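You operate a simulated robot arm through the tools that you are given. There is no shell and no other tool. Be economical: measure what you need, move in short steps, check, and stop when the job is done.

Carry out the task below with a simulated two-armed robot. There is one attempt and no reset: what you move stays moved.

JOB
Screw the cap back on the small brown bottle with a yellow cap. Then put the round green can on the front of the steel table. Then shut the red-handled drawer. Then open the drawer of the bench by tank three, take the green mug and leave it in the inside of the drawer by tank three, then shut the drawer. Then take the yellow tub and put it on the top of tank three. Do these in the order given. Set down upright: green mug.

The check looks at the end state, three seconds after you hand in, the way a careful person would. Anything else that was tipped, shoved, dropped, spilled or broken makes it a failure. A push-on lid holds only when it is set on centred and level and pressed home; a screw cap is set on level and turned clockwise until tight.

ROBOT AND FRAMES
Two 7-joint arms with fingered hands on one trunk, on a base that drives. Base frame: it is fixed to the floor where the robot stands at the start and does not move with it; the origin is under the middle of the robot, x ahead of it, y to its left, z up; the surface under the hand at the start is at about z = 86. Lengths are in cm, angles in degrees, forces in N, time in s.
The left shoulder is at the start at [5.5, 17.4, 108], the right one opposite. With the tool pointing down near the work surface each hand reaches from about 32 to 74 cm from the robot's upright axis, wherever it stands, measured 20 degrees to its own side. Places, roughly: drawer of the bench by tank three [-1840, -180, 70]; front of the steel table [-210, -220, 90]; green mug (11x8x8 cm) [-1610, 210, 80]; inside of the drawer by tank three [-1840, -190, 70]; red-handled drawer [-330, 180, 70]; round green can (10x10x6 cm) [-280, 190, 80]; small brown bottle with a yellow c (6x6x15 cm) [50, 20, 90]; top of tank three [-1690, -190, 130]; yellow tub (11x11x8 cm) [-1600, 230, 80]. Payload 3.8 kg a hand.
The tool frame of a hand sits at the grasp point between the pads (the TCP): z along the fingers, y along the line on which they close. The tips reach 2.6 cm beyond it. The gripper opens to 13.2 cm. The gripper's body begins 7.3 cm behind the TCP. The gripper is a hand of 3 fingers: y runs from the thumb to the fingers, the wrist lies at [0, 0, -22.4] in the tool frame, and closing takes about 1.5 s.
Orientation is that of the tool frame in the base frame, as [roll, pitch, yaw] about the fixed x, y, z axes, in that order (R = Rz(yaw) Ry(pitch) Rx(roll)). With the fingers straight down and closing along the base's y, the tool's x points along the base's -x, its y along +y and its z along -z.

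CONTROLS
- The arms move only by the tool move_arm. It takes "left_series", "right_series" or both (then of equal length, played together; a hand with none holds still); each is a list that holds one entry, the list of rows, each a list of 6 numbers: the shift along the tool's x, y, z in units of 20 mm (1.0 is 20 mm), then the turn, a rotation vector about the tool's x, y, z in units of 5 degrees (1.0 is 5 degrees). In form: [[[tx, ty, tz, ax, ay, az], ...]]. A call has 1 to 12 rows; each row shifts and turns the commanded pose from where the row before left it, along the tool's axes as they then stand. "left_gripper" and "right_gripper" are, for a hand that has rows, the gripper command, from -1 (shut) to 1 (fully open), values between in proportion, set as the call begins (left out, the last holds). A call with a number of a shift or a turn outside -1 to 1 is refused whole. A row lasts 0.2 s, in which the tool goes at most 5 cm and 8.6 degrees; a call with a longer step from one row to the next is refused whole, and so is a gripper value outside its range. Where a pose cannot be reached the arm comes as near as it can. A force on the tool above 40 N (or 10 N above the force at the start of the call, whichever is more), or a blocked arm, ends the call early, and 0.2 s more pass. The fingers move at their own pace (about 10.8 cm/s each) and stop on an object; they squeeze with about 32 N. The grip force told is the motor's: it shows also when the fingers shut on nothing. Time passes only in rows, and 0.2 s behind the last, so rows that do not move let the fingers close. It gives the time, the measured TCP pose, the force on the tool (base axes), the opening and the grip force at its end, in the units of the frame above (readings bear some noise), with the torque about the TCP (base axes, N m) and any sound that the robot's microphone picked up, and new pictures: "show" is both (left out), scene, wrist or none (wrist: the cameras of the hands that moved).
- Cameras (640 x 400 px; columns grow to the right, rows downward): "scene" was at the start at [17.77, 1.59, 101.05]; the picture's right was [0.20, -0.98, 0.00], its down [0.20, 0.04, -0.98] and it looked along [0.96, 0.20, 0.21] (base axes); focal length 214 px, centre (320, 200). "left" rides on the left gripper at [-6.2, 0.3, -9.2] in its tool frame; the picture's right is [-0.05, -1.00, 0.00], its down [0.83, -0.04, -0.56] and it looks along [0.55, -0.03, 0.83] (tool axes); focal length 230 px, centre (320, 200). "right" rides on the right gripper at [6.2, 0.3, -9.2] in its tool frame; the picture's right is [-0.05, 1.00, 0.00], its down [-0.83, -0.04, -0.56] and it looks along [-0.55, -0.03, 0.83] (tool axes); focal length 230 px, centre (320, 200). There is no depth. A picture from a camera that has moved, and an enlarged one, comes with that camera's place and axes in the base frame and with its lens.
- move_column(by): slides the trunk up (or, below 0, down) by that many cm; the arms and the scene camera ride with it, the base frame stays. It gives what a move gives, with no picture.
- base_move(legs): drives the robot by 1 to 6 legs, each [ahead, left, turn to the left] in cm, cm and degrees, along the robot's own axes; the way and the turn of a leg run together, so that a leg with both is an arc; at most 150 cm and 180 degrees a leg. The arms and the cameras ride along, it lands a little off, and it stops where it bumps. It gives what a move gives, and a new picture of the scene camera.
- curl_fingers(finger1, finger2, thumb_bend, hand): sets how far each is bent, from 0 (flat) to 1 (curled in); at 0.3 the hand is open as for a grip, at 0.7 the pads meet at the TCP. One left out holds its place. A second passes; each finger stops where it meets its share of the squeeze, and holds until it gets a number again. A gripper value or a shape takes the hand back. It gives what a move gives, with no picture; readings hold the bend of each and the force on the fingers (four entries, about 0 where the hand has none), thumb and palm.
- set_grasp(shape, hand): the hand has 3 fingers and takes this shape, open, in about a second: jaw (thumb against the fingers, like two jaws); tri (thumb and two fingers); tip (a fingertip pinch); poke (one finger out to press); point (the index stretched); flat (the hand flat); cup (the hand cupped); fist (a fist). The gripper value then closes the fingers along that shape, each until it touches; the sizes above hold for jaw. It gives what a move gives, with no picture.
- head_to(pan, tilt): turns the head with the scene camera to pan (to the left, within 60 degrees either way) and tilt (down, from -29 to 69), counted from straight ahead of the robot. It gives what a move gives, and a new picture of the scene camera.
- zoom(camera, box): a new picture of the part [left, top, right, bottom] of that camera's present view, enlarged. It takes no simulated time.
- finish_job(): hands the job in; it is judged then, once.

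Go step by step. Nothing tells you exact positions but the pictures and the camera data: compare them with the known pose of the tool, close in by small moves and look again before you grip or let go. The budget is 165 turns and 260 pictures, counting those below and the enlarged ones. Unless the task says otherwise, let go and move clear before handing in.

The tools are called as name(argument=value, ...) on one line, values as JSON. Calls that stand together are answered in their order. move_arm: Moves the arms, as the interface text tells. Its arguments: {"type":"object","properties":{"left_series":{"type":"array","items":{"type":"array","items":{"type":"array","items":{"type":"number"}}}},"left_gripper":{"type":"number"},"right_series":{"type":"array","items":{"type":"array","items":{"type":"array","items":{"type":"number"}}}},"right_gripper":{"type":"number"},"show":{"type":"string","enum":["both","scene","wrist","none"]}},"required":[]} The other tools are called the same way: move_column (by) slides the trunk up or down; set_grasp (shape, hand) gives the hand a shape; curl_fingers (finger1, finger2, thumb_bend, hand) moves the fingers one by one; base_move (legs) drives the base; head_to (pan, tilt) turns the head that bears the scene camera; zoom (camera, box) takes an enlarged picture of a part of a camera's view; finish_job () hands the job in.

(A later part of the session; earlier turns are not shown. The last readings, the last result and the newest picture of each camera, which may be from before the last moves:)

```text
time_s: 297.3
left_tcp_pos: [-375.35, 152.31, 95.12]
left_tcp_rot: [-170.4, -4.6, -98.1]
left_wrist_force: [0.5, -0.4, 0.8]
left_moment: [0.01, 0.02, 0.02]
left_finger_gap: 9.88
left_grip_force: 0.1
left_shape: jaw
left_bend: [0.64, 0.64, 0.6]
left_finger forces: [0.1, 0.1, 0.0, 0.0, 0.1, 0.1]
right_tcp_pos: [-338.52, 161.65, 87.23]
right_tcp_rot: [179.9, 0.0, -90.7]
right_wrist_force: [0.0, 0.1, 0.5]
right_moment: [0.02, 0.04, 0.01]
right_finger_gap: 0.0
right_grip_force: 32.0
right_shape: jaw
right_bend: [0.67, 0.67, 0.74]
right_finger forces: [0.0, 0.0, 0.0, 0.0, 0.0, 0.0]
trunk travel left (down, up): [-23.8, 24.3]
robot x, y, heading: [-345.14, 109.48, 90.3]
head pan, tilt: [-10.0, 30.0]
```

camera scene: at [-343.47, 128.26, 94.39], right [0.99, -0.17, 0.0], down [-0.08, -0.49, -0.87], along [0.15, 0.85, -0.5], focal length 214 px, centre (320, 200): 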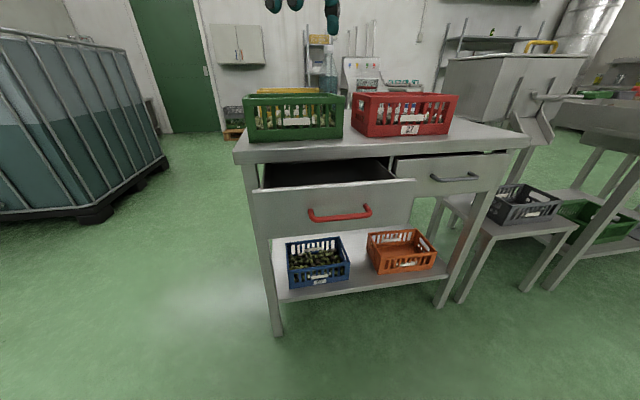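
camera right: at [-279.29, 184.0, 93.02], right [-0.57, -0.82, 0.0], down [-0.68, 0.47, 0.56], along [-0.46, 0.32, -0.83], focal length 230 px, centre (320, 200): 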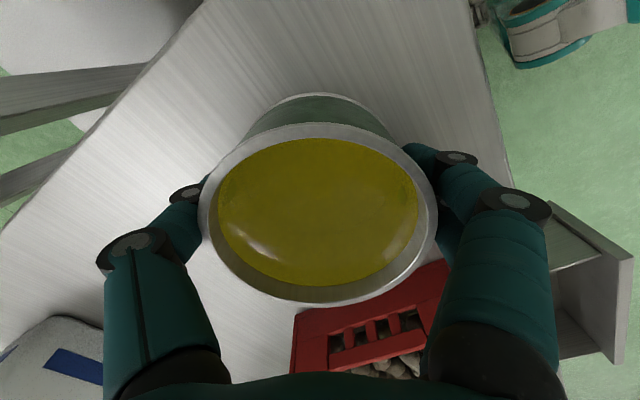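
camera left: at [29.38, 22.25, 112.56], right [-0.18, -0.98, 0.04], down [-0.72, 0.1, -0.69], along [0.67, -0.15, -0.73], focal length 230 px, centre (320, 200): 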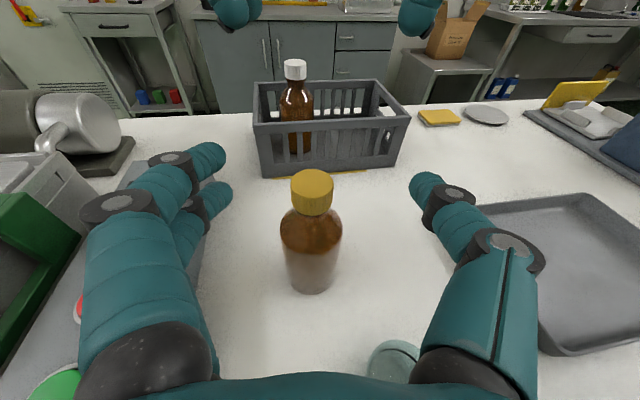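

move_arm(right_series=[[[0.32, -0.27, 0.67, 0, -1, 0], [0.377, -0.27, 0.64, 0, -1, 0], [0.431, -0.27, 0.604, 0, -1, 0], [0.482, -0.27, 0.564, 0, -1, 0], [0.53, -0.27, 0.52, 0, -1, 0], [0.573, -0.27, 0.472, 0, -1, 0], [0.612, -0.27, 0.42, 0, -1, 0], [0.646, -0.27, 0.365, 0, -1, 0], [0.676, -0.27, 0.308, 0, -1, 0], [0.7, -0.27, 0.247, 0, -1, 0], [0.719, -0.27, 0.186, 0, -1, 0], [0.732, -0.27, 0.122, 0, -1, 0]]], show="both")

```text
time_s: 299.9
left_tcp_pos: [-375.34, 152.26, 95.03]
left_tcp_rot: [-170.4, -4.6, -98.1]
left_wrist_force: [-0.4, -0.7, 0.2]
left_moment: [0.02, 0.01, 0.01]
left_finger_gap: 9.87
left_grip_force: 0.1
left_shape: jaw
left_bend: [0.64, 0.64, 0.6]
left_finger forces: [0.0, 0.0, 0.1, 0.0, 0.0, 0.0]
right_tcp_pos: [-334.68, 157.82, 73.11]
right_tcp_rot: [179.9, 50.0, -90.8]
right_wrist_force: [0.2, 0.7, 0.0]
right_moment: [0.01, 0.0, 0.0]
right_finger_gap: 0.0
right_grip_force: 32.3
right_shape: jaw
right_bend: [0.67, 0.67, 0.74]
right_finger forces: [0.0, 0.2, 0.0, 0.0, 0.0, 0.0]
right hand out of reach, approached as far as the arm can: row 9, 10, 11, 12
trunk travel left (down, up): [-23.8, 24.3]
robot x, y, heading: [-344.6, 109.74, 90.3]
head pan, tilt: [-10.0, 30.0]
camera scene: at [-343.45, 126.91, 79.28], right [0.99, -0.17, 0.0], down [-0.08, -0.49, -0.87], along [0.15, 0.85, -0.5], focal length 214 px, centre (320, 200)
camera right: at [-335.11, 146.79, 74.13], right [-1.0, 0.04, 0.04], down [0.05, 0.11, 0.99], along [0.04, 0.99, -0.11], focal length 230 px, centre (320, 200)
```

scene: 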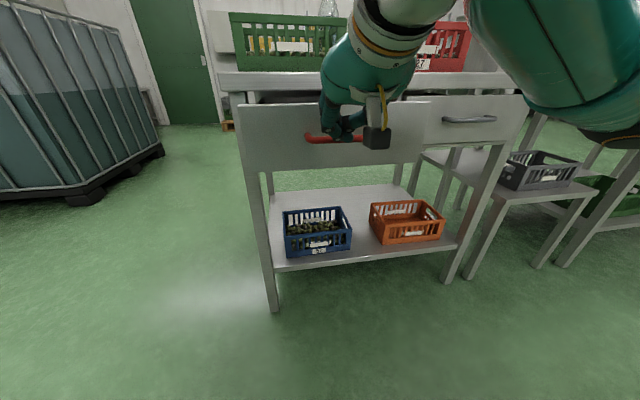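
right: 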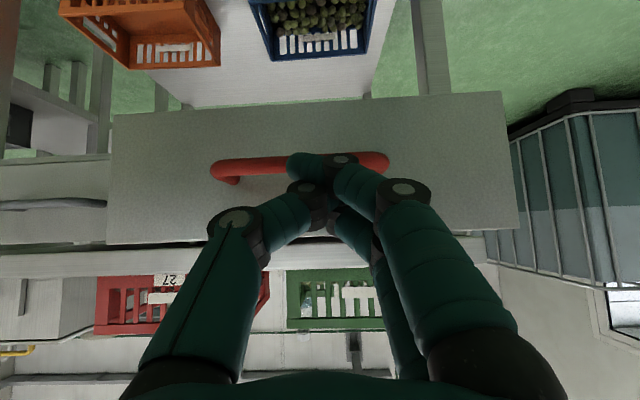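

The closed fingers are just in front of the red handle. I'll drive forward in short legs to push the drawer in.

base_move(legs=[[9, 0, 0]])

zoom(camera="right", box=[0, 0, 640, 400])

```text
time_s: 301.0
left_tcp_pos: [-375.42, 161.21, 95.08]
left_tcp_rot: [-170.2, -4.5, -98.1]
left_wrist_force: [1.0, -0.3, 0.0]
left_moment: [-0.02, -0.02, 0.0]
left_finger_gap: 9.86
left_grip_force: 0.1
left_shape: jaw
left_bend: [0.64, 0.64, 0.6]
left_finger forces: [0.1, 0.1, 0.0, 0.1, 0.0, 0.1]
right_tcp_pos: [-334.76, 166.75, 73.21]
right_tcp_rot: [179.7, 50.0, -90.9]
right_wrist_force: [0.0, 0.3, 3.2]
right_moment: [0.05, -0.06, 0.03]
right_finger_gap: 0.0
right_grip_force: 31.5
right_shape: jaw
right_bend: [0.69, 0.69, 0.74]
right_finger forces: [0.0, 0.0, 0.0, 0.0, 0.0, 0.0]
trunk travel left (down, up): [-23.8, 24.3]
robot x, y, heading: [-345.28, 118.55, 90.4]
head pan, tilt: [-10.0, 30.0]
camera scene: at [-343.51, 135.86, 79.28], right [0.99, -0.17, 0.0], down [-0.08, -0.49, -0.87], along [0.15, 0.85, -0.5], focal length 214 px, centre (320, 200)
```

scene: 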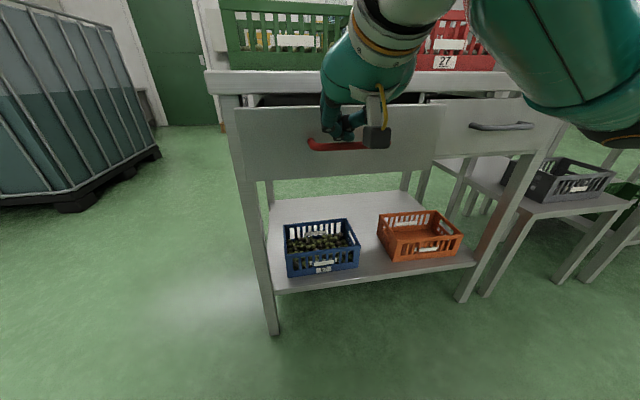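

```text
1.00 times, centred on (320, 200) of right (not enlarged: the box is as wide or as high as the picture)
camera zoom: at [-335.18, 155.77, 74.17], right [-1.0, 0.04, 0.04], down [0.05, 0.11, 0.99], along [0.04, 0.99, -0.11], focal length 230 px, centre (320, 200)
```

zoom: 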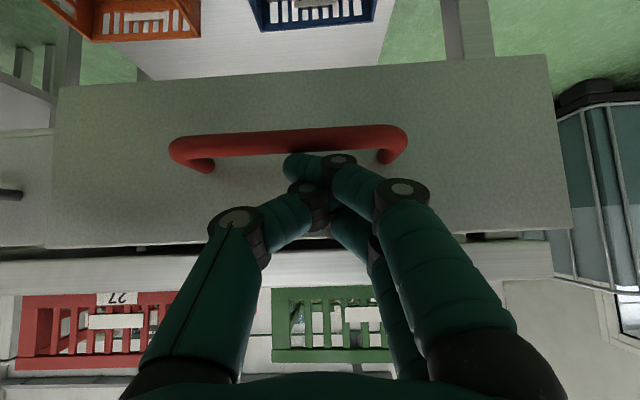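

base_move(legs=[[8, 0, 0]])

zoom(camera="right", box=[0, 0, 640, 400])

```text
time_s: 302.1
left_tcp_pos: [-375.34, 169.49, 94.94]
left_tcp_rot: [-170.4, -4.7, -98.1]
left_wrist_force: [0.4, -0.2, -0.4]
left_moment: [0.01, 0.02, 0.0]
left_finger_gap: 9.85
left_grip_force: 0.0
left_shape: jaw
left_bend: [0.64, 0.64, 0.6]
left_finger forces: [0.0, 0.0, 0.0, 0.0, 0.1, 0.0]
right_tcp_pos: [-334.68, 174.91, 73.13]
right_tcp_rot: [179.8, 49.9, -90.9]
right_wrist_force: [0.6, 0.3, 0.3]
right_moment: [-0.01, -0.04, -0.01]
right_finger_gap: 0.0
right_grip_force: 32.3
right_shape: jaw
right_bend: [0.68, 0.69, 0.74]
right_finger forces: [0.1, 0.0, 0.0, 0.0, 0.1, 0.0]
trunk travel left (down, up): [-23.8, 24.3]
robot x, y, heading: [-344.72, 126.8, 90.1]
head pan, tilt: [-10.0, 30.0]
camera scene: at [-343.51, 144.06, 79.27], right [0.99, -0.17, 0.0], down [-0.09, -0.49, -0.87], along [0.15, 0.85, -0.5], focal length 214 px, centre (320, 200)
```

scene: 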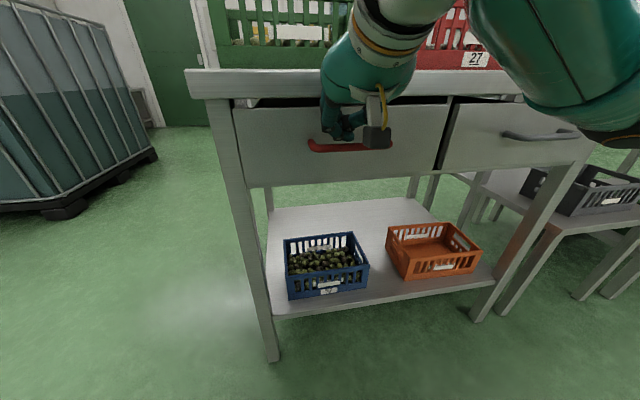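

```text
1.00 times, centred on (320, 200) of right (not enlarged: the box is as wide or as high as the picture)
camera zoom: at [-335.15, 163.97, 74.16], right [-1.0, 0.05, 0.04], down [0.05, 0.11, 0.99], along [0.04, 0.99, -0.11], focal length 230 px, centre (320, 200)
```

zoom: 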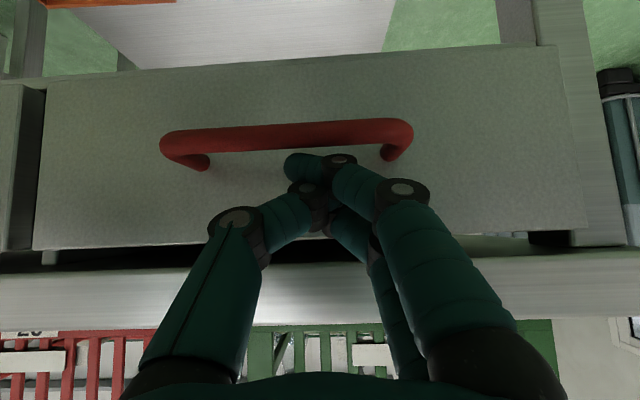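

base_move(legs=[[3.5, 0, 0]])

zoom(camera="right", box=[0, 0, 640, 400])

```text
time_s: 302.9
left_tcp_pos: [-375.23, 171.25, 95.23]
left_tcp_rot: [-170.3, -4.4, -98.4]
left_wrist_force: [0.0, 0.5, -0.1]
left_moment: [0.02, -0.01, -0.01]
left_finger_gap: 9.88
left_grip_force: 0.1
left_shape: jaw
left_bend: [0.64, 0.64, 0.6]
left_finger forces: [0.0, 0.0, 0.1, 0.1, 0.0, 0.0]
right_tcp_pos: [-335.06, 175.98, 72.6]
right_tcp_rot: [179.7, 48.6, -89.6]
right_wrist_force: [0.5, -11.0, 2.6]
right_moment: [0.13, -0.06, -0.26]
right_finger_gap: 0.0
right_grip_force: 31.9
right_shape: jaw
right_bend: [0.68, 0.73, 0.75]
right_finger forces: [0.0, 19.7, 0.0, 0.1, 0.0, 0.0]
trunk travel left (down, up): [-23.8, 24.3]
robot x, y, heading: [-344.97, 128.66, 90.2]
head pan, tilt: [-10.0, 30.0]
stopped in leg 1: the force on the tool passed its limit at 63 N (the readings are from after the stop); the commanded pose is now the measured one
camera scene: at [-343.5, 145.95, 79.31], right [0.99, -0.17, 0.0], down [-0.09, -0.49, -0.87], along [0.15, 0.85, -0.5], focal length 214 px, centre (320, 200)
```

scene: 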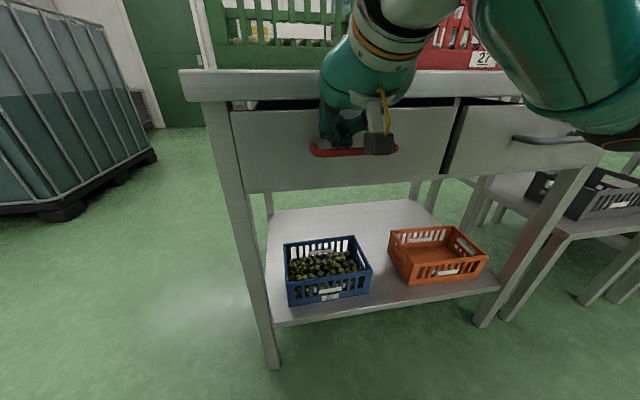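

```text
1.00 times, centred on (320, 200) of right (not enlarged: the box is as wide or as high as the picture)
camera zoom: at [-335.34, 165.0, 73.9], right [-1.0, 0.02, 0.04], down [0.04, 0.13, 0.99], along [0.02, 0.99, -0.13], focal length 230 px, centre (320, 200)
```

zoom: 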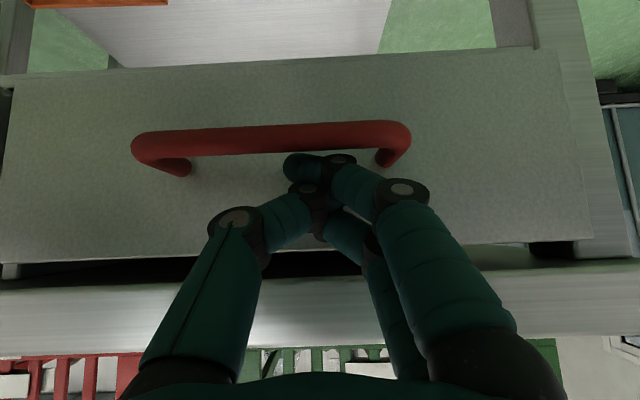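

The push met a firm stop (63 N). I'll back off and inspect the drawer.

base_move(legs=[[-22, 0, 0], [0, -30, 0]])

head_to(pan=25, tilt=15)

```text
time_s: 306.0
left_tcp_pos: [-364.32, 149.29, 95.11]
left_tcp_rot: [-170.3, -4.5, -98.3]
left_wrist_force: [-0.1, -0.3, -0.6]
left_moment: [-0.05, 0.03, 0.01]
left_finger_gap: 9.86
left_grip_force: 0.1
left_shape: jaw
left_bend: [0.64, 0.64, 0.6]
left_finger forces: [0.1, 0.0, 0.0, 0.0, 0.1, 0.0]
right_tcp_pos: [-325.05, 154.09, 73.19]
right_tcp_rot: [176.9, 49.9, -90.9]
right_wrist_force: [-0.7, 0.4, -0.8]
right_moment: [0.0, 0.03, -0.07]
right_finger_gap: 0.0
right_grip_force: 31.7
right_shape: jaw
right_bend: [0.66, 0.7, 0.75]
right_finger forces: [0.0, 0.1, 0.1, 0.1, 0.0, 0.0]
trunk travel left (down, up): [-23.8, 24.3]
robot x, y, heading: [-334.3, 106.91, 90.3]
head pan, tilt: [-10.0, 30.0]
stopped in leg 2: the force on the tool passed its limit at 44 N (the readings are from after the stop); the commanded pose is now the measured one
camera scene: at [-332.63, 123.91, 79.26], right [0.98, -0.17, 0.0], down [-0.09, -0.49, -0.87], along [0.15, 0.85, -0.5], focal length 214 px, centre (320, 200)
```

scene: 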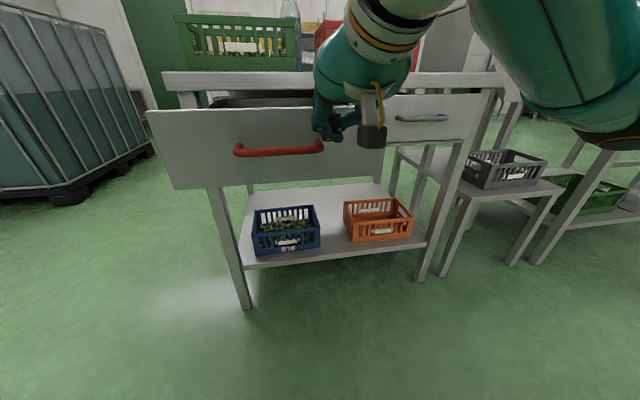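

```text
time_s: 307.0
left_tcp_pos: [-364.53, 149.2, 95.11]
left_tcp_rot: [-170.3, -4.5, -98.3]
left_wrist_force: [0.3, 0.7, -1.0]
left_moment: [0.0, 0.01, -0.01]
left_finger_gap: 9.89
left_grip_force: 0.1
left_shape: jaw
left_bend: [0.64, 0.64, 0.6]
left_finger forces: [0.1, 0.0, 0.0, 0.1, 0.0, 0.0]
right_tcp_pos: [-325.28, 154.12, 73.41]
right_tcp_rot: [176.7, 50.0, -90.7]
right_wrist_force: [0.1, -0.7, -0.3]
right_moment: [0.0, 0.0, 0.0]
right_finger_gap: 0.0
right_grip_force: 31.9
right_shape: jaw
right_bend: [0.66, 0.7, 0.75]
right_finger forces: [0.0, 0.1, 0.0, 0.1, 0.1, 0.0]
trunk travel left (down, up): [-23.8, 24.3]
robot x, y, heading: [-334.44, 106.79, 89.9]
head pan, tilt: [25.0, 15.0]
camera scene: at [-338.21, 123.45, 81.7], right [0.91, 0.42, 0.0], down [0.11, -0.23, -0.97], along [-0.41, 0.88, -0.26], focal length 214 px, centre (320, 200)
```

scene: 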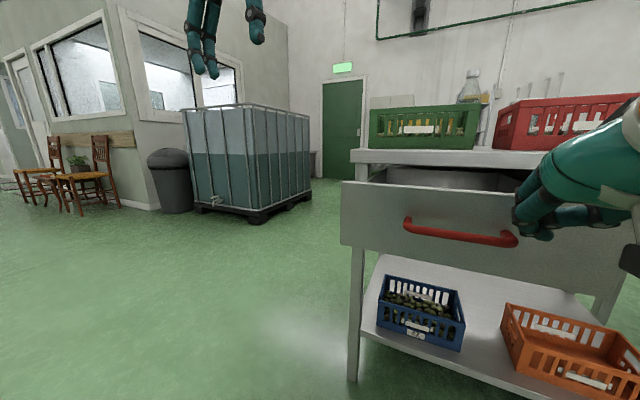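

Backing out hooked the fingers on the handle and pulled the drawer open again. I'll lift the fingers straight up out of the handle.

move_arm(right_series=[[[-0.77, 0, -0.64, 0, 0, 0], [-0.77, 0, -0.64, 0, 0, 0], [-0.77, 0, -0.64, 0, 0, 0], [-0.77, 0, -0.64, 0, 0, 0], [-0.77, 0, -0.64, 0, 0, 0], [0, 0, 0, 0, 0, 0]]], show="both")

```text
time_s: 308.4
left_tcp_pos: [-364.47, 149.26, 95.07]
left_tcp_rot: [-170.3, -4.5, -98.3]
left_wrist_force: [0.6, 0.2, -0.8]
left_moment: [0.02, 0.0, -0.02]
left_finger_gap: 9.84
left_grip_force: 0.0
left_shape: jaw
left_bend: [0.64, 0.64, 0.6]
left_finger forces: [0.0, 0.0, 0.1, 0.0, 0.1, 0.0]
right_tcp_pos: [-325.63, 155.51, 83.09]
right_tcp_rot: [176.8, 49.9, -90.8]
right_wrist_force: [-0.4, 0.7, 0.8]
right_moment: [0.04, -0.01, 0.03]
right_finger_gap: 0.0
right_grip_force: 31.8
right_shape: jaw
right_bend: [0.66, 0.7, 0.75]
right_finger forces: [0.1, 0.1, 0.1, 0.0, 0.0, 0.1]
right hand out of reach, approached as far as the arm can: row 1, 2, 4
trunk travel left (down, up): [-23.8, 24.3]
robot x, y, heading: [-334.39, 106.74, 90.1]
head pan, tilt: [25.0, 15.0]
camera scene: at [-338.21, 123.45, 81.7], right [0.91, 0.42, 0.0], down [0.11, -0.23, -0.97], along [-0.41, 0.88, -0.26], focal length 214 px, centre (320, 200)
camera right: at [-325.59, 144.58, 84.21], right [-1.0, 0.0, 0.08], down [0.08, 0.11, 0.99], along [0.0, 0.99, -0.11], focal length 230 px, centre (320, 200)
```

scene: 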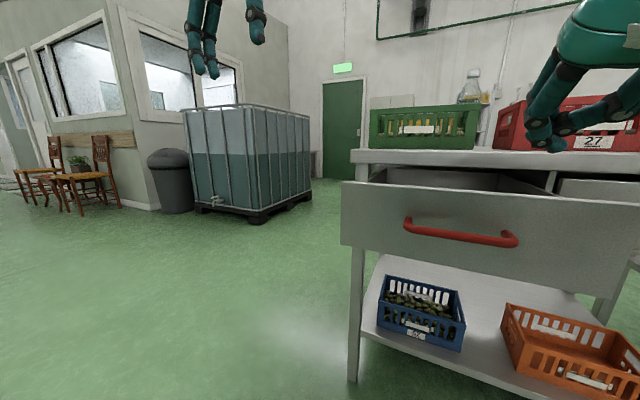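
right: 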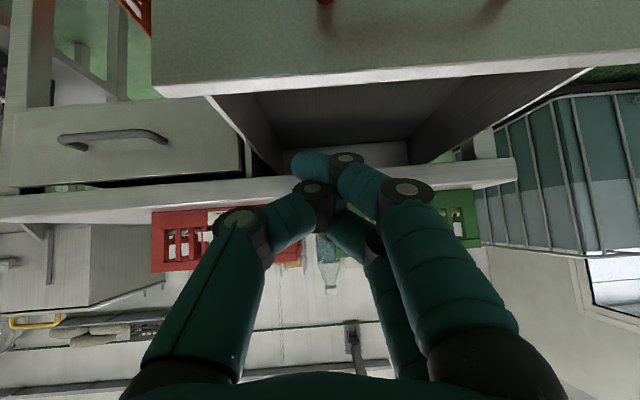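

The hand is free above the drawer. I'll back off, make a fist so nothing can hook, and lower it to handle height.

base_move(legs=[[-18, 0, 0], [0, 5, 0]])

set_grasp(shape="fist", hand="right")

move_arm(right_series=[[[0.77, 0, 0.64, 0, 0, 0], [0.77, 0, 0.64, 0, 0, 0], [0.77, 0, 0.64, 0, 0, 0], [0.77, 0, 0.64, 0, 0, 0], [0.77, 0, 0.64, 0, 0, 0], [0.77, 0, 0.64, 0, 0, 0], [0, 0, 0, 0, 0, 0]]], right_gripper=-1, show="both")

```text
time_s: 310.6
left_tcp_pos: [-369.37, 130.76, 94.99]
left_tcp_rot: [-170.2, -4.5, -98.1]
left_wrist_force: [-0.4, 0.2, -0.4]
left_moment: [0.0, -0.01, 0.0]
left_finger_gap: 9.86
left_grip_force: 0.0
left_shape: jaw
left_bend: [0.64, 0.64, 0.6]
left_finger forces: [0.0, 0.1, 0.0, 0.0, 0.0, 0.1]
right_tcp_pos: [-330.68, 137.03, 83.17]
right_tcp_rot: [176.7, 50.0, -90.7]
right_wrist_force: [-0.3, -0.1, -0.6]
right_moment: [0.0, -0.01, -0.05]
right_finger_gap: 0.0
right_grip_force: 31.6
right_shape: jaw
right_bend: [0.66, 0.7, 0.75]
right_finger forces: [0.0, 0.0, 0.0, 0.0, 0.0, 0.1]
trunk travel left (down, up): [-23.8, 24.3]
robot x, y, heading: [-339.33, 88.25, 90.1]
head pan, tilt: [25.0, 15.0]
camera scene: at [-343.19, 104.97, 81.7], right [0.91, 0.42, 0.0], down [0.11, -0.23, -0.97], along [-0.41, 0.87, -0.26], focal length 214 px, centre (320, 200)
```

scene: 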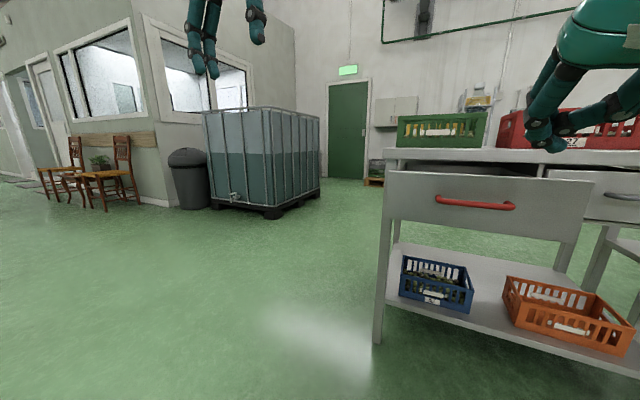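

```text
time_s: 311.6
left_tcp_pos: [-369.45, 130.81, 95.25]
left_tcp_rot: [-170.3, -4.5, -98.3]
left_wrist_force: [-0.1, -0.3, 0.0]
left_moment: [0.02, 0.01, 0.0]
left_finger_gap: 9.88
left_grip_force: 0.2
left_shape: jaw
left_bend: [0.64, 0.64, 0.6]
left_finger forces: [0.1, 0.0, 0.0, 0.0, 0.1, 0.0]
right_tcp_pos: [-330.69, 137.06, 83.09]
right_tcp_rot: [176.6, 50.0, -90.7]
right_wrist_force: [0.3, 0.2, -0.3]
right_moment: [0.01, 0.0, -0.01]
right_finger_gap: 0.02
right_grip_force: 0.0
right_shape: fist
right_bend: [1.0, 1.0, 0.54]
right_finger forces: [0.0, 0.1, 0.0, 0.0, 0.0, 0.1]
trunk travel left (down, up): [-23.8, 24.3]
robot x, y, heading: [-339.05, 88.08, 89.9]
head pan, tilt: [25.0, 15.0]
```

```text
time_s: 313.1
left_tcp_pos: [-369.34, 130.86, 95.19]
left_tcp_rot: [-170.3, -4.5, -98.3]
left_wrist_force: [0.9, 0.4, 0.9]
left_moment: [0.01, -0.02, 0.02]
left_finger_gap: 9.87
left_grip_force: 0.0
left_shape: jaw
left_bend: [0.64, 0.64, 0.6]
left_finger forces: [0.0, 0.0, 0.0, 0.1, 0.0, 0.0]
right_tcp_pos: [-331.13, 137.01, 71.01]
right_tcp_rot: [176.6, 50.1, -90.6]
right_wrist_force: [0.6, -1.0, 0.0]
right_moment: [-0.03, -0.01, 0.02]
right_finger_gap: 0.0
right_grip_force: 0.0
right_shape: fist
right_bend: [1.0, 1.0, 0.54]
right_finger forces: [0.0, 0.0, 0.0, 0.0, 0.1, 0.0]
trunk travel left (down, up): [-23.8, 24.3]
robot x, y, heading: [-339.33, 88.44, 90.0]
head pan, tilt: [25.0, 15.0]
camera scene: at [-343.16, 104.97, 81.7], right [0.91, 0.42, 0.0], down [0.11, -0.23, -0.97], along [-0.41, 0.87, -0.26], focal length 214 px, centre (320, 200)
camera right: at [-331.05, 126.0, 72.11], right [-1.0, 0.0, 0.08], down [0.08, 0.11, 0.99], along [-0.01, 0.99, -0.11], focal length 230 px, centre (320, 200)
```

scene: 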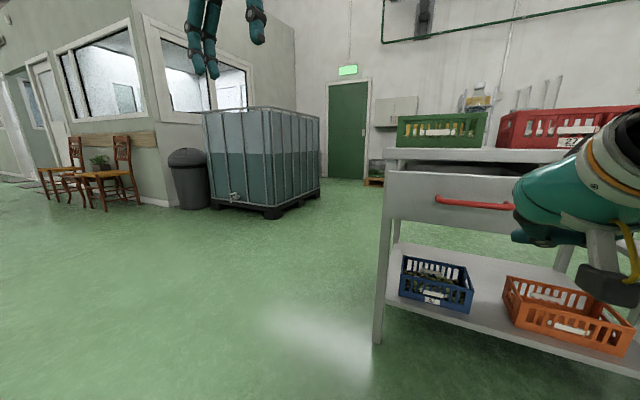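
right: 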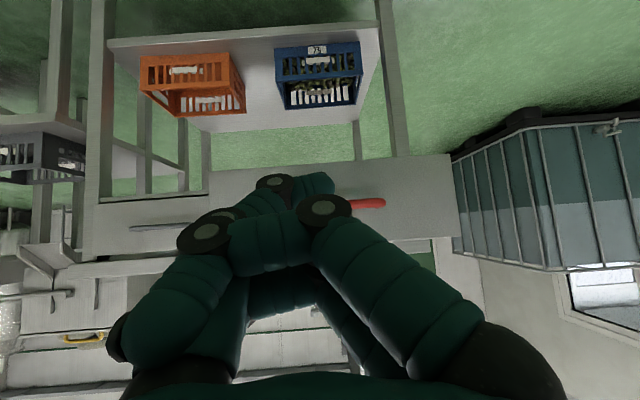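

move_arm(right_series=[[[0.77, 0, 0.64, 0, 0, 0], [0, 0, 0, 0, 0, 0]]], show="none")

base_move(legs=[[26, 0, 0]])

zoom(camera="right", box=[0, 0, 640, 400])

```text
time_s: 313.8
left_tcp_pos: [-369.42, 130.88, 95.07]
left_tcp_rot: [-170.3, -4.5, -98.2]
left_wrist_force: [0.7, -0.1, 0.2]
left_moment: [0.02, 0.03, -0.02]
left_finger_gap: 9.88
left_grip_force: 0.0
left_shape: jaw
left_bend: [0.64, 0.64, 0.6]
left_finger forces: [0.0, 0.1, 0.0, 0.0, 0.0, 0.0]
right_tcp_pos: [-331.34, 136.97, 69.15]
right_tcp_rot: [176.7, 50.0, -90.8]
right_wrist_force: [0.6, -0.3, 0.0]
right_moment: [0.01, -0.03, -0.01]
right_finger_gap: 0.02
right_grip_force: 0.1
right_shape: fist
right_bend: [1.0, 1.0, 0.54]
right_finger forces: [0.0, 0.0, 0.0, 0.0, 0.0, 0.0]
trunk travel left (down, up): [-23.8, 24.3]
robot x, y, heading: [-339.11, 88.25, 90.1]
head pan, tilt: [25.0, 15.0]
```

```text
time_s: 315.6
left_tcp_pos: [-369.61, 156.59, 95.08]
left_tcp_rot: [-170.3, -4.5, -98.2]
left_wrist_force: [-0.3, -0.2, 0.0]
left_moment: [0.01, -0.01, -0.01]
left_finger_gap: 9.87
left_grip_force: 0.1
left_shape: jaw
left_bend: [0.64, 0.64, 0.6]
left_finger forces: [0.0, 0.0, 0.1, 0.1, 0.1, 0.0]
right_tcp_pos: [-331.28, 162.67, 69.13]
right_tcp_rot: [176.7, 50.0, -90.7]
right_wrist_force: [-0.1, 0.8, 0.4]
right_moment: [-0.03, 0.03, 0.02]
right_finger_gap: 0.0
right_grip_force: 0.0
right_shape: fist
right_bend: [1.0, 1.0, 0.54]
right_finger forces: [0.0, 0.1, 0.0, 0.0, 0.0, 0.1]
trunk travel left (down, up): [-23.8, 24.3]
robot x, y, heading: [-339.11, 113.95, 90.1]
head pan, tilt: [25.0, 15.0]
camera scene: at [-343.24, 130.74, 81.69], right [0.91, 0.43, 0.0], down [0.11, -0.23, -0.97], along [-0.41, 0.87, -0.26], focal length 214 px, centre (320, 200)
```

scene: 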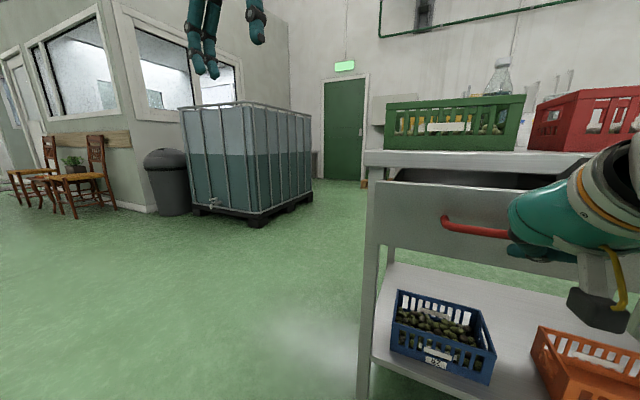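

```text
1.00 times, centred on (320, 200) of right (not enlarged: the box is as wide or as high as the picture)
camera zoom: at [-331.22, 151.71, 70.16], right [-1.0, 0.0, 0.08], down [0.08, 0.11, 0.99], along [-0.01, 0.99, -0.11], focal length 230 px, centre (320, 200)
```

zoom: 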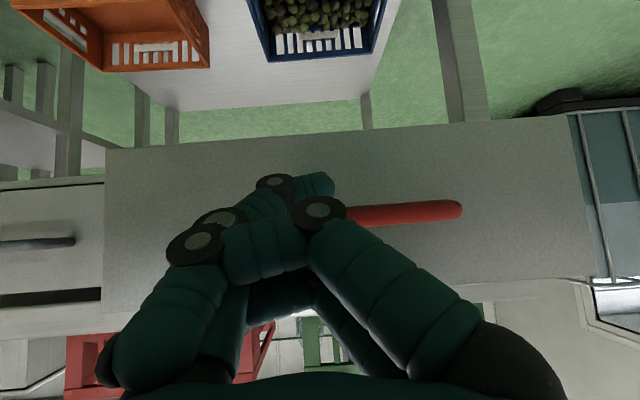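

base_move(legs=[[7, 0, 0]])

base_move(legs=[[5, 0, 0]])

```text
time_s: 316.6
left_tcp_pos: [-369.54, 163.67, 95.1]
left_tcp_rot: [-170.3, -4.7, -98.2]
left_wrist_force: [0.1, 0.7, 0.5]
left_moment: [-0.01, 0.0, 0.0]
left_finger_gap: 9.86
left_grip_force: 0.1
left_shape: jaw
left_bend: [0.64, 0.64, 0.6]
left_finger forces: [0.1, 0.0, 0.1, 0.0, 0.0, 0.1]
right_tcp_pos: [-331.36, 169.81, 69.1]
right_tcp_rot: [176.6, 50.0, -90.7]
right_wrist_force: [0.1, 0.1, -0.9]
right_moment: [-0.01, -0.01, -0.02]
right_finger_gap: 0.02
right_grip_force: 0.1
right_shape: fist
right_bend: [1.0, 1.0, 0.54]
right_finger forces: [0.0, 0.1, 0.0, 0.0, 0.1, 0.1]
trunk travel left (down, up): [-23.8, 24.3]
robot x, y, heading: [-339.23, 121.0, 90.3]
head pan, tilt: [25.0, 15.0]
camera scene: at [-343.24, 137.79, 81.69], right [0.91, 0.42, 0.0], down [0.11, -0.24, -0.97], along [-0.41, 0.87, -0.26], focal length 214 px, centre (320, 200)
```

scene: 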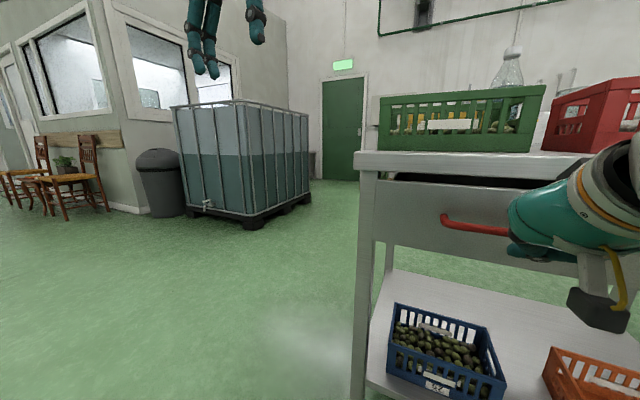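

```text
time_s: 317.7
left_tcp_pos: [-369.57, 168.71, 95.1]
left_tcp_rot: [-170.2, -4.6, -98.2]
left_wrist_force: [-0.1, -0.3, 0.5]
left_moment: [0.02, 0.02, 0.01]
left_finger_gap: 9.86
left_grip_force: 0.0
left_shape: jaw
left_bend: [0.64, 0.64, 0.6]
left_finger forces: [0.1, 0.0, 0.0, 0.0, 0.1, 0.1]
right_tcp_pos: [-331.41, 174.2, 68.3]
right_tcp_rot: [177.1, 48.5, -90.0]
right_wrist_force: [0.2, -1.1, -3.6]
right_moment: [0.0, 0.09, -0.06]
right_finger_gap: 0.03
right_grip_force: 0.1
right_shape: fist
right_bend: [1.0, 1.0, 0.54]
right_finger forces: [0.0, 0.0, 0.0, 0.0, 3.2, 0.0]
trunk travel left (down, up): [-23.8, 24.3]
robot x, y, heading: [-338.85, 126.08, 89.9]
head pan, tilt: [25.0, 15.0]
stopped in leg 1: the force on the tool passed its limit at 44 N (the readings are from after the stop); the commanded pose is now the measured one
camera scene: at [-343.26, 142.93, 81.71], right [0.91, 0.42, 0.0], down [0.11, -0.23, -0.97], along [-0.41, 0.87, -0.26], focal length 214 px, centre (320, 200)
```

scene: 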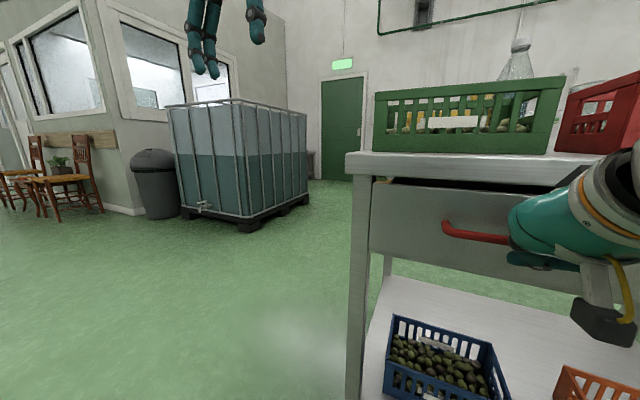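

A firm stop again. I'll back off and check.

base_move(legs=[[-20, 0, 0]])

```text
time_s: 319.3
left_tcp_pos: [-369.43, 149.09, 95.15]
left_tcp_rot: [-170.2, -4.5, -98.2]
left_wrist_force: [-0.4, 0.6, -0.6]
left_moment: [0.03, -0.03, 0.0]
left_finger_gap: 9.87
left_grip_force: 0.1
left_shape: jaw
left_bend: [0.64, 0.64, 0.6]
left_finger forces: [0.1, 0.0, 0.0, 0.0, 0.1, 0.1]
right_tcp_pos: [-331.23, 154.35, 68.6]
right_tcp_rot: [177.1, 48.7, -90.0]
right_wrist_force: [0.1, -0.8, 0.3]
right_moment: [0.0, -0.02, -0.02]
right_finger_gap: 0.0
right_grip_force: 0.1
right_shape: fist
right_bend: [1.0, 1.0, 0.54]
right_finger forces: [0.0, 0.0, 0.1, 0.0, 0.0, 0.0]
trunk travel left (down, up): [-23.8, 24.3]
robot x, y, heading: [-339.07, 106.44, 90.4]
head pan, tilt: [25.0, 15.0]
camera scene: at [-343.21, 123.08, 81.71], right [0.91, 0.42, 0.0], down [0.11, -0.23, -0.97], along [-0.41, 0.87, -0.26], focal length 214 px, centre (320, 200)
```

scene: 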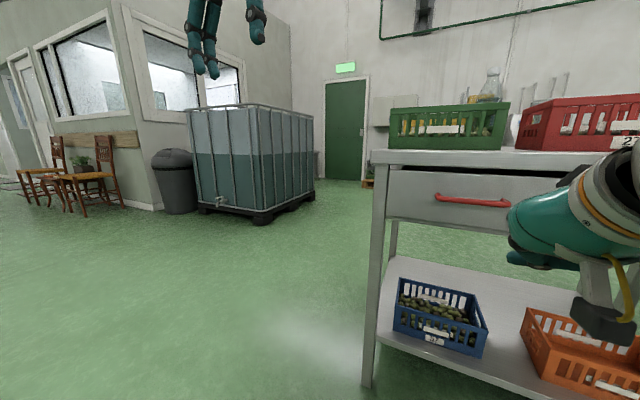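

base_move(legs=[[-25, 0, 0], [0, -45, 0]])

zoom(camera="scene", box=[180, 120, 440, 280])

```text
time_s: 324.5
left_tcp_pos: [-334.65, 124.03, 94.96]
left_tcp_rot: [-170.0, -4.6, -97.7]
left_wrist_force: [-0.1, 1.1, 1.0]
left_moment: [-0.03, 0.0, -0.02]
left_finger_gap: 9.88
left_grip_force: 0.1
left_shape: jaw
left_bend: [0.64, 0.64, 0.6]
left_finger forces: [0.0, 0.0, 0.1, 0.0, 0.0, 0.0]
right_tcp_pos: [-296.61, 129.63, 68.41]
right_tcp_rot: [177.3, 48.5, -89.3]
right_wrist_force: [-0.2, -0.8, -0.9]
right_moment: [-0.01, 0.0, 0.02]
right_finger_gap: 0.02
right_grip_force: 0.0
right_shape: fist
right_bend: [1.0, 1.0, 0.54]
right_finger forces: [0.0, 0.0, 0.0, 0.0, 0.0, 0.0]
trunk travel left (down, up): [-23.8, 24.3]
robot x, y, heading: [-303.79, 81.38, 90.8]
head pan, tilt: [25.0, 15.0]
stopped in leg 2: the robot was blocked; the commanded pose is now the measured one
camera scene: at [-308.15, 98.4, 81.66], right [0.9, 0.43, 0.0], down [0.11, -0.24, -0.97], along [-0.42, 0.87, -0.26], focal length 214 px, centre (320, 200)
```

scene: 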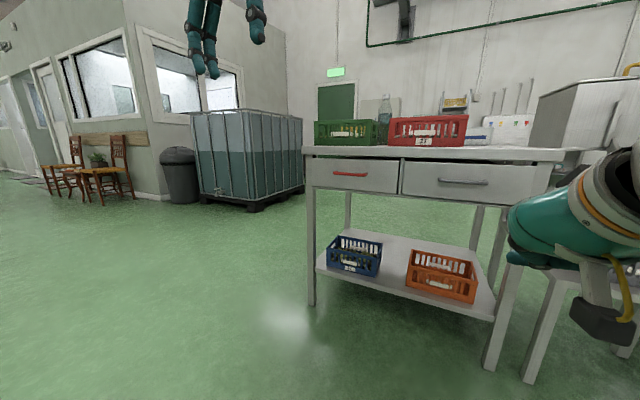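

```text
2.46 times, centred on (310, 200) of scene
camera zoom: at [-308.15, 98.4, 81.66], right [0.9, 0.43, 0.0], down [0.11, -0.24, -0.97], along [-0.42, 0.87, -0.26], focal length 528 px, centre (345, 200)
```

zoom: 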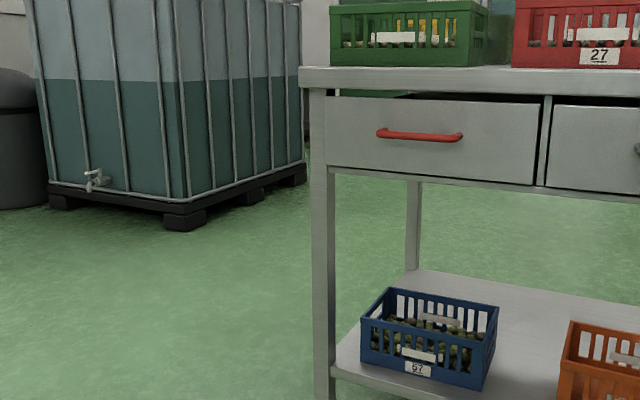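

The red-handled drawer is shut and flush. Something blocked the base on its right; I'll look there.

head_to(pan=-60, tilt=35)

```text
time_s: 326.1
left_tcp_pos: [-334.72, 124.02, 94.82]
left_tcp_rot: [-170.0, -4.6, -97.7]
left_wrist_force: [0.5, 0.0, -0.3]
left_moment: [-0.01, 0.02, -0.01]
left_finger_gap: 9.87
left_grip_force: 0.2
left_shape: jaw
left_bend: [0.64, 0.64, 0.6]
left_finger forces: [0.0, 0.0, 0.0, 0.0, 0.0, 0.0]
right_tcp_pos: [-296.68, 129.72, 68.44]
right_tcp_rot: [177.5, 48.5, -89.1]
right_wrist_force: [0.3, 0.0, 0.3]
right_moment: [-0.01, -0.02, -0.01]
right_finger_gap: 0.0
right_grip_force: 0.1
right_shape: fist
right_bend: [1.0, 1.0, 0.54]
right_finger forces: [0.0, 0.0, 0.0, 0.0, 0.0, 0.1]
trunk travel left (down, up): [-23.8, 24.3]
robot x, y, heading: [-303.81, 81.55, 90.8]
head pan, tilt: [-60.0, 35.0]
camera scene: at [-296.49, 94.47, 78.49], right [0.51, -0.86, 0.0], down [-0.49, -0.29, -0.82], along [0.71, 0.42, -0.57], focal length 214 px, centre (320, 200)
```

scene: 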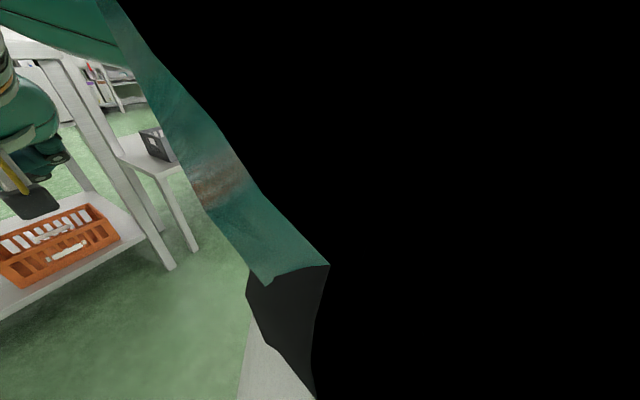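

The right elbow had come close to the cart. I'll step away from it, raise the trunk, and fold the right arm up.

base_move(legs=[[0, 12, 0], [18, 0, 0]])

move_column(by=15)

move_arm(right_series=[[[-0.5, 0, -0.9, 0, 1, 0], [-0.5, 0, -0.9, 0, 1, 0], [-0.5, 0, -0.9, 0, 1, 0], [-0.4, 0, -0.9, 0, 1, 0], [-0.3, 0, -0.9, 0, 1, 0], [-0.3, 0, -0.9, 0, 1, 0], [-0.2, 0, -0.9, 0, 1, 0], [-0.2, 0, -0.9, 0, 1, 0], [-0.1, 0, -0.9, 0, 1, 0], [0, 0, -0.9, 0, 0.7, 0], [0, 0, -0.9, 0, 0, 0]]], left_series=[[[0, 0, -0.3, -1, 0, 0], [0, 0, -0.3, -0.9, 0, 0], [0, 0, -0.3, 0, -0.9, 0], [0, 0, 0, 0, 0, 0], [0, 0, 0, 0, 0, 0], [0, 0, 0, 0, 0, 0], [0, 0, 0, 0, 0, 0], [0, 0, 0, 0, 0, 0], [0, 0, 0, 0, 0, 0], [0, 0, 0, 0, 0, 0], [0, 0, 0, 0, 0, 0]]], show="none")

set_grasp(shape="jaw", hand="right")

head_to(pan=0, tilt=10)

```text
time_s: 328.9
left_tcp_pos: [-346.82, 141.51, 95.07]
left_tcp_rot: [-170.2, -4.6, -97.5]
left_wrist_force: [-0.1, -0.1, -0.1]
left_moment: [0.0, 0.0, 0.02]
left_finger_gap: 9.85
left_grip_force: 0.0
left_shape: jaw
left_bend: [0.64, 0.64, 0.6]
left_finger forces: [0.1, 0.0, 0.0, 0.0, 0.1, 0.1]
right_tcp_pos: [-308.65, 147.36, 68.47]
right_tcp_rot: [177.1, 48.7, -89.2]
right_wrist_force: [-1.1, 0.5, 0.0]
right_moment: [-0.01, 0.0, 0.01]
right_finger_gap: 0.02
right_grip_force: 0.1
right_shape: fist
right_bend: [1.0, 1.0, 0.54]
right_finger forces: [0.0, 0.0, 0.0, 0.1, 0.0, 0.0]
trunk travel left (down, up): [-23.8, 24.3]
robot x, y, heading: [-315.42, 99.27, 91.1]
head pan, tilt: [-60.0, 35.0]
camera scene: at [-308.47, 112.06, 78.49], right [0.51, -0.86, 0.0], down [-0.49, -0.3, -0.82], along [0.7, 0.42, -0.57], focal length 214 px, centre (320, 200)
```

scene: 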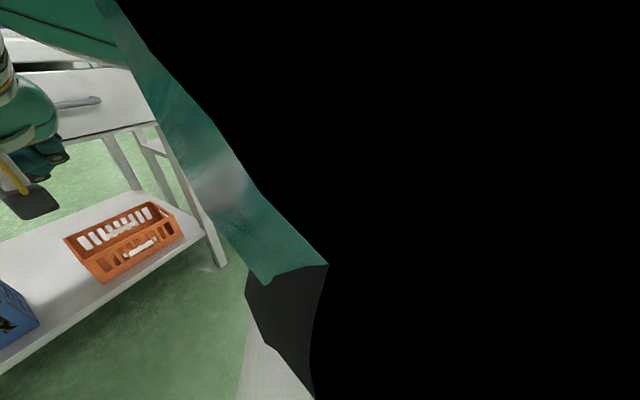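

```text
time_s: 330.7
left_tcp_pos: [-346.75, 141.44, 110.02]
left_tcp_rot: [-170.2, -4.5, -97.5]
left_wrist_force: [0.9, -0.3, -0.2]
left_moment: [0.01, -0.05, 0.01]
left_finger_gap: 9.88
left_grip_force: 0.0
left_shape: jaw
left_bend: [0.64, 0.64, 0.6]
left_finger forces: [0.0, 0.0, 0.1, 0.1, 0.1, 0.0]
right_tcp_pos: [-308.59, 147.39, 83.39]
right_tcp_rot: [177.0, 48.5, -89.2]
right_wrist_force: [-0.4, -0.5, 0.3]
right_moment: [0.01, 0.03, 0.0]
right_finger_gap: 0.0
right_grip_force: 0.1
right_shape: fist
right_bend: [1.0, 1.0, 0.54]
right_finger forces: [0.0, 0.0, 0.1, 0.0, 0.1, 0.1]
trunk travel left (down, up): [-38.8, 9.3]
robot x, y, heading: [-316.1, 99.18, 91.1]
head pan, tilt: [-60.0, 35.0]
```

```text
time_s: 333.1
left_tcp_pos: [-346.92, 141.34, 111.9]
left_tcp_rot: [-179.7, 0.1, -97.5]
left_wrist_force: [0.4, -1.1, -0.2]
left_moment: [0.0, -0.03, 0.0]
left_finger_gap: 9.9
left_grip_force: 0.1
left_shape: jaw
left_bend: [0.64, 0.64, 0.6]
left_finger forces: [0.0, 0.1, 0.0, 0.0, 0.1, 0.0]
right_tcp_pos: [-307.73, 144.68, 104.16]
right_tcp_rot: [178.1, 0.1, -87.0]
right_wrist_force: [0.3, 0.2, 0.8]
right_moment: [-0.02, 0.0, 0.0]
right_finger_gap: 0.0
right_grip_force: 0.0
right_shape: fist
right_bend: [1.0, 1.0, 0.54]
right_finger forces: [0.0, 0.1, 0.0, 0.0, 0.0, 0.1]
trunk travel left (down, up): [-38.8, 9.3]
robot x, y, heading: [-315.59, 99.24, 90.9]
head pan, tilt: [-60.0, 35.0]
```

```text
time_s: 334.0
left_tcp_pos: [-346.92, 141.45, 111.96]
left_tcp_rot: [-179.7, 0.1, -97.3]
left_wrist_force: [-0.1, 0.4, 0.1]
left_moment: [0.0, 0.02, -0.01]
left_finger_gap: 9.87
left_grip_force: 0.0
left_shape: jaw
left_bend: [0.64, 0.64, 0.6]
left_finger forces: [0.0, 0.0, 0.1, 0.0, 0.0, 0.0]
right_tcp_pos: [-307.76, 144.6, 104.14]
right_tcp_rot: [178.1, 0.2, -87.0]
right_wrist_force: [-0.9, 1.0, 0.8]
right_moment: [0.0, 0.01, -0.01]
right_finger_gap: 5.82
right_grip_force: 0.1
right_shape: jaw
right_bend: [0.85, 0.85, 0.3]
right_finger forces: [0.0, 0.0, 0.1, 0.0, 0.1, 0.1]
trunk travel left (down, up): [-38.8, 9.3]
robot x, y, heading: [-315.66, 99.47, 91.0]
head pan, tilt: [-60.0, 35.0]
```

```text
time_s: 335.3
left_tcp_pos: [-346.86, 141.61, 111.9]
left_tcp_rot: [-179.7, 0.0, -97.4]
left_wrist_force: [0.4, 0.7, 0.0]
left_moment: [-0.04, 0.0, -0.01]
left_finger_gap: 9.88
left_grip_force: 0.0
left_shape: jaw
left_bend: [0.64, 0.64, 0.6]
left_finger forces: [0.0, 0.0, 0.0, 0.0, 0.0, 0.0]
right_tcp_pos: [-307.81, 144.57, 104.26]
right_tcp_rot: [178.1, 0.2, -86.9]
right_wrist_force: [0.2, -0.6, 0.8]
right_moment: [0.01, -0.02, -0.01]
right_finger_gap: 5.81
right_grip_force: 0.2
right_shape: jaw
right_bend: [0.84, 0.84, 0.3]
right_finger forces: [0.0, 0.0, 0.1, 0.0, 0.0, 0.0]
trunk travel left (down, up): [-38.8, 9.3]
robot x, y, heading: [-315.69, 99.1, 90.9]
head pan, tilt: [0.0, 10.0]
camera scene: at [-316.19, 118.14, 97.62], right [1.0, 0.02, 0.0], down [0.0, -0.17, -0.98], along [-0.02, 0.98, -0.17], focal length 214 px, centre (320, 200)
```

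scene: 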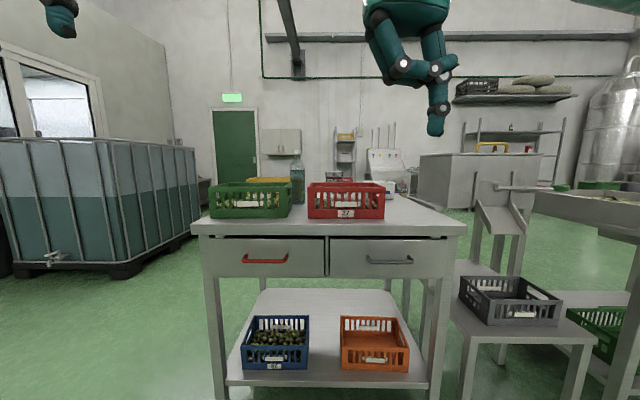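

The drawer is shut flush. Now the long drive west: I'll step left, turn to face west and look down the hall.

base_move(legs=[[0, 60, 0], [0, 0, 89]])

head_to(pan=0, tilt=5)

```text
time_s: 344.7
left_tcp_pos: [-418.4, 68.17, 111.93]
left_tcp_rot: [-179.7, 0.0, -8.8]
left_wrist_force: [0.2, -0.3, 0.5]
left_moment: [0.04, -0.01, -0.01]
left_finger_gap: 9.85
left_grip_force: 0.0
left_shape: jaw
left_bend: [0.64, 0.64, 0.6]
left_finger forces: [0.0, 0.0, 0.1, 0.1, 0.1, 0.0]
right_tcp_pos: [-420.49, 107.4, 104.23]
right_tcp_rot: [178.1, 0.2, 1.6]
right_wrist_force: [-0.1, -0.5, 0.5]
right_moment: [-0.02, -0.02, 0.04]
right_finger_gap: 5.77
right_grip_force: 0.1
right_shape: jaw
right_bend: [0.8, 0.8, 0.3]
right_finger forces: [0.1, 0.1, 0.0, 0.0, 0.0, 0.0]
trunk travel left (down, up): [-38.8, 9.3]
robot x, y, heading: [-375.11, 98.36, 179.8]
head pan, tilt: [0.0, 10.0]
camera scene: at [-394.39, 98.29, 97.62], right [0.01, 1.0, 0.0], down [0.17, 0.0, -0.98], along [-0.98, 0.01, -0.17], focal length 214 px, centre (320, 200)
```

scene: 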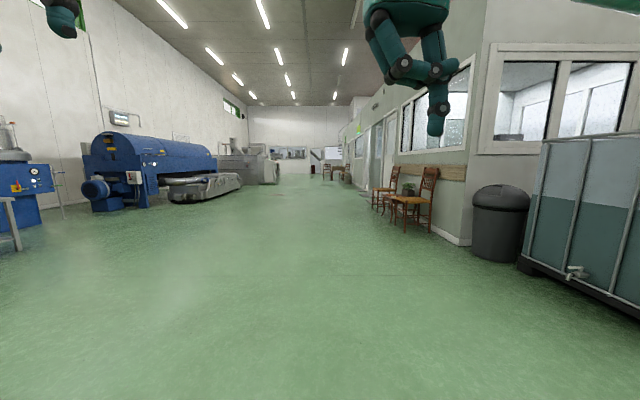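

```text
time_s: 345.4
left_tcp_pos: [-418.41, 68.22, 111.84]
left_tcp_rot: [-179.8, 0.0, -8.8]
left_wrist_force: [0.1, -0.3, 0.4]
left_moment: [0.01, 0.0, 0.01]
left_finger_gap: 9.85
left_grip_force: 0.1
left_shape: jaw
left_bend: [0.64, 0.64, 0.6]
left_finger forces: [0.0, 0.0, 0.1, 0.0, 0.0, 0.0]
right_tcp_pos: [-420.57, 107.53, 104.15]
right_tcp_rot: [178.1, 0.3, 1.7]
right_wrist_force: [0.1, 1.0, 0.4]
right_moment: [-0.02, 0.0, 0.02]
right_finger_gap: 5.81
right_grip_force: 0.0
right_shape: jaw
right_bend: [0.8, 0.8, 0.3]
right_finger forces: [0.0, 0.1, 0.0, 0.1, 0.1, 0.0]
trunk travel left (down, up): [-38.8, 9.3]
robot x, y, heading: [-375.57, 98.07, 179.5]
head pan, tilt: [0.0, 5.0]
camera scene: at [-394.27, 98.3, 98.43], right [0.01, 1.0, 0.0], down [0.09, 0.0, -1.0], along [-1.0, 0.01, -0.09], focal length 214 px, centre (320, 200)
```

scene: 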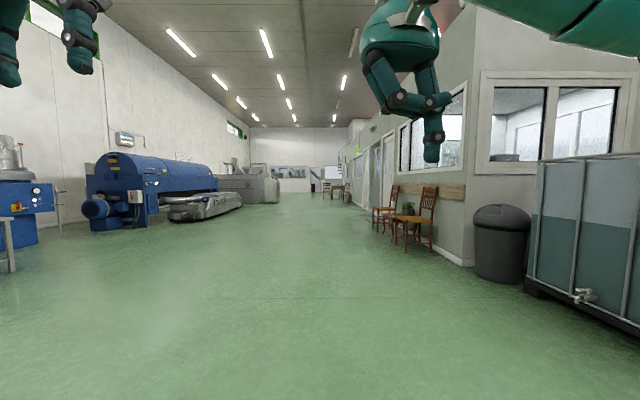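

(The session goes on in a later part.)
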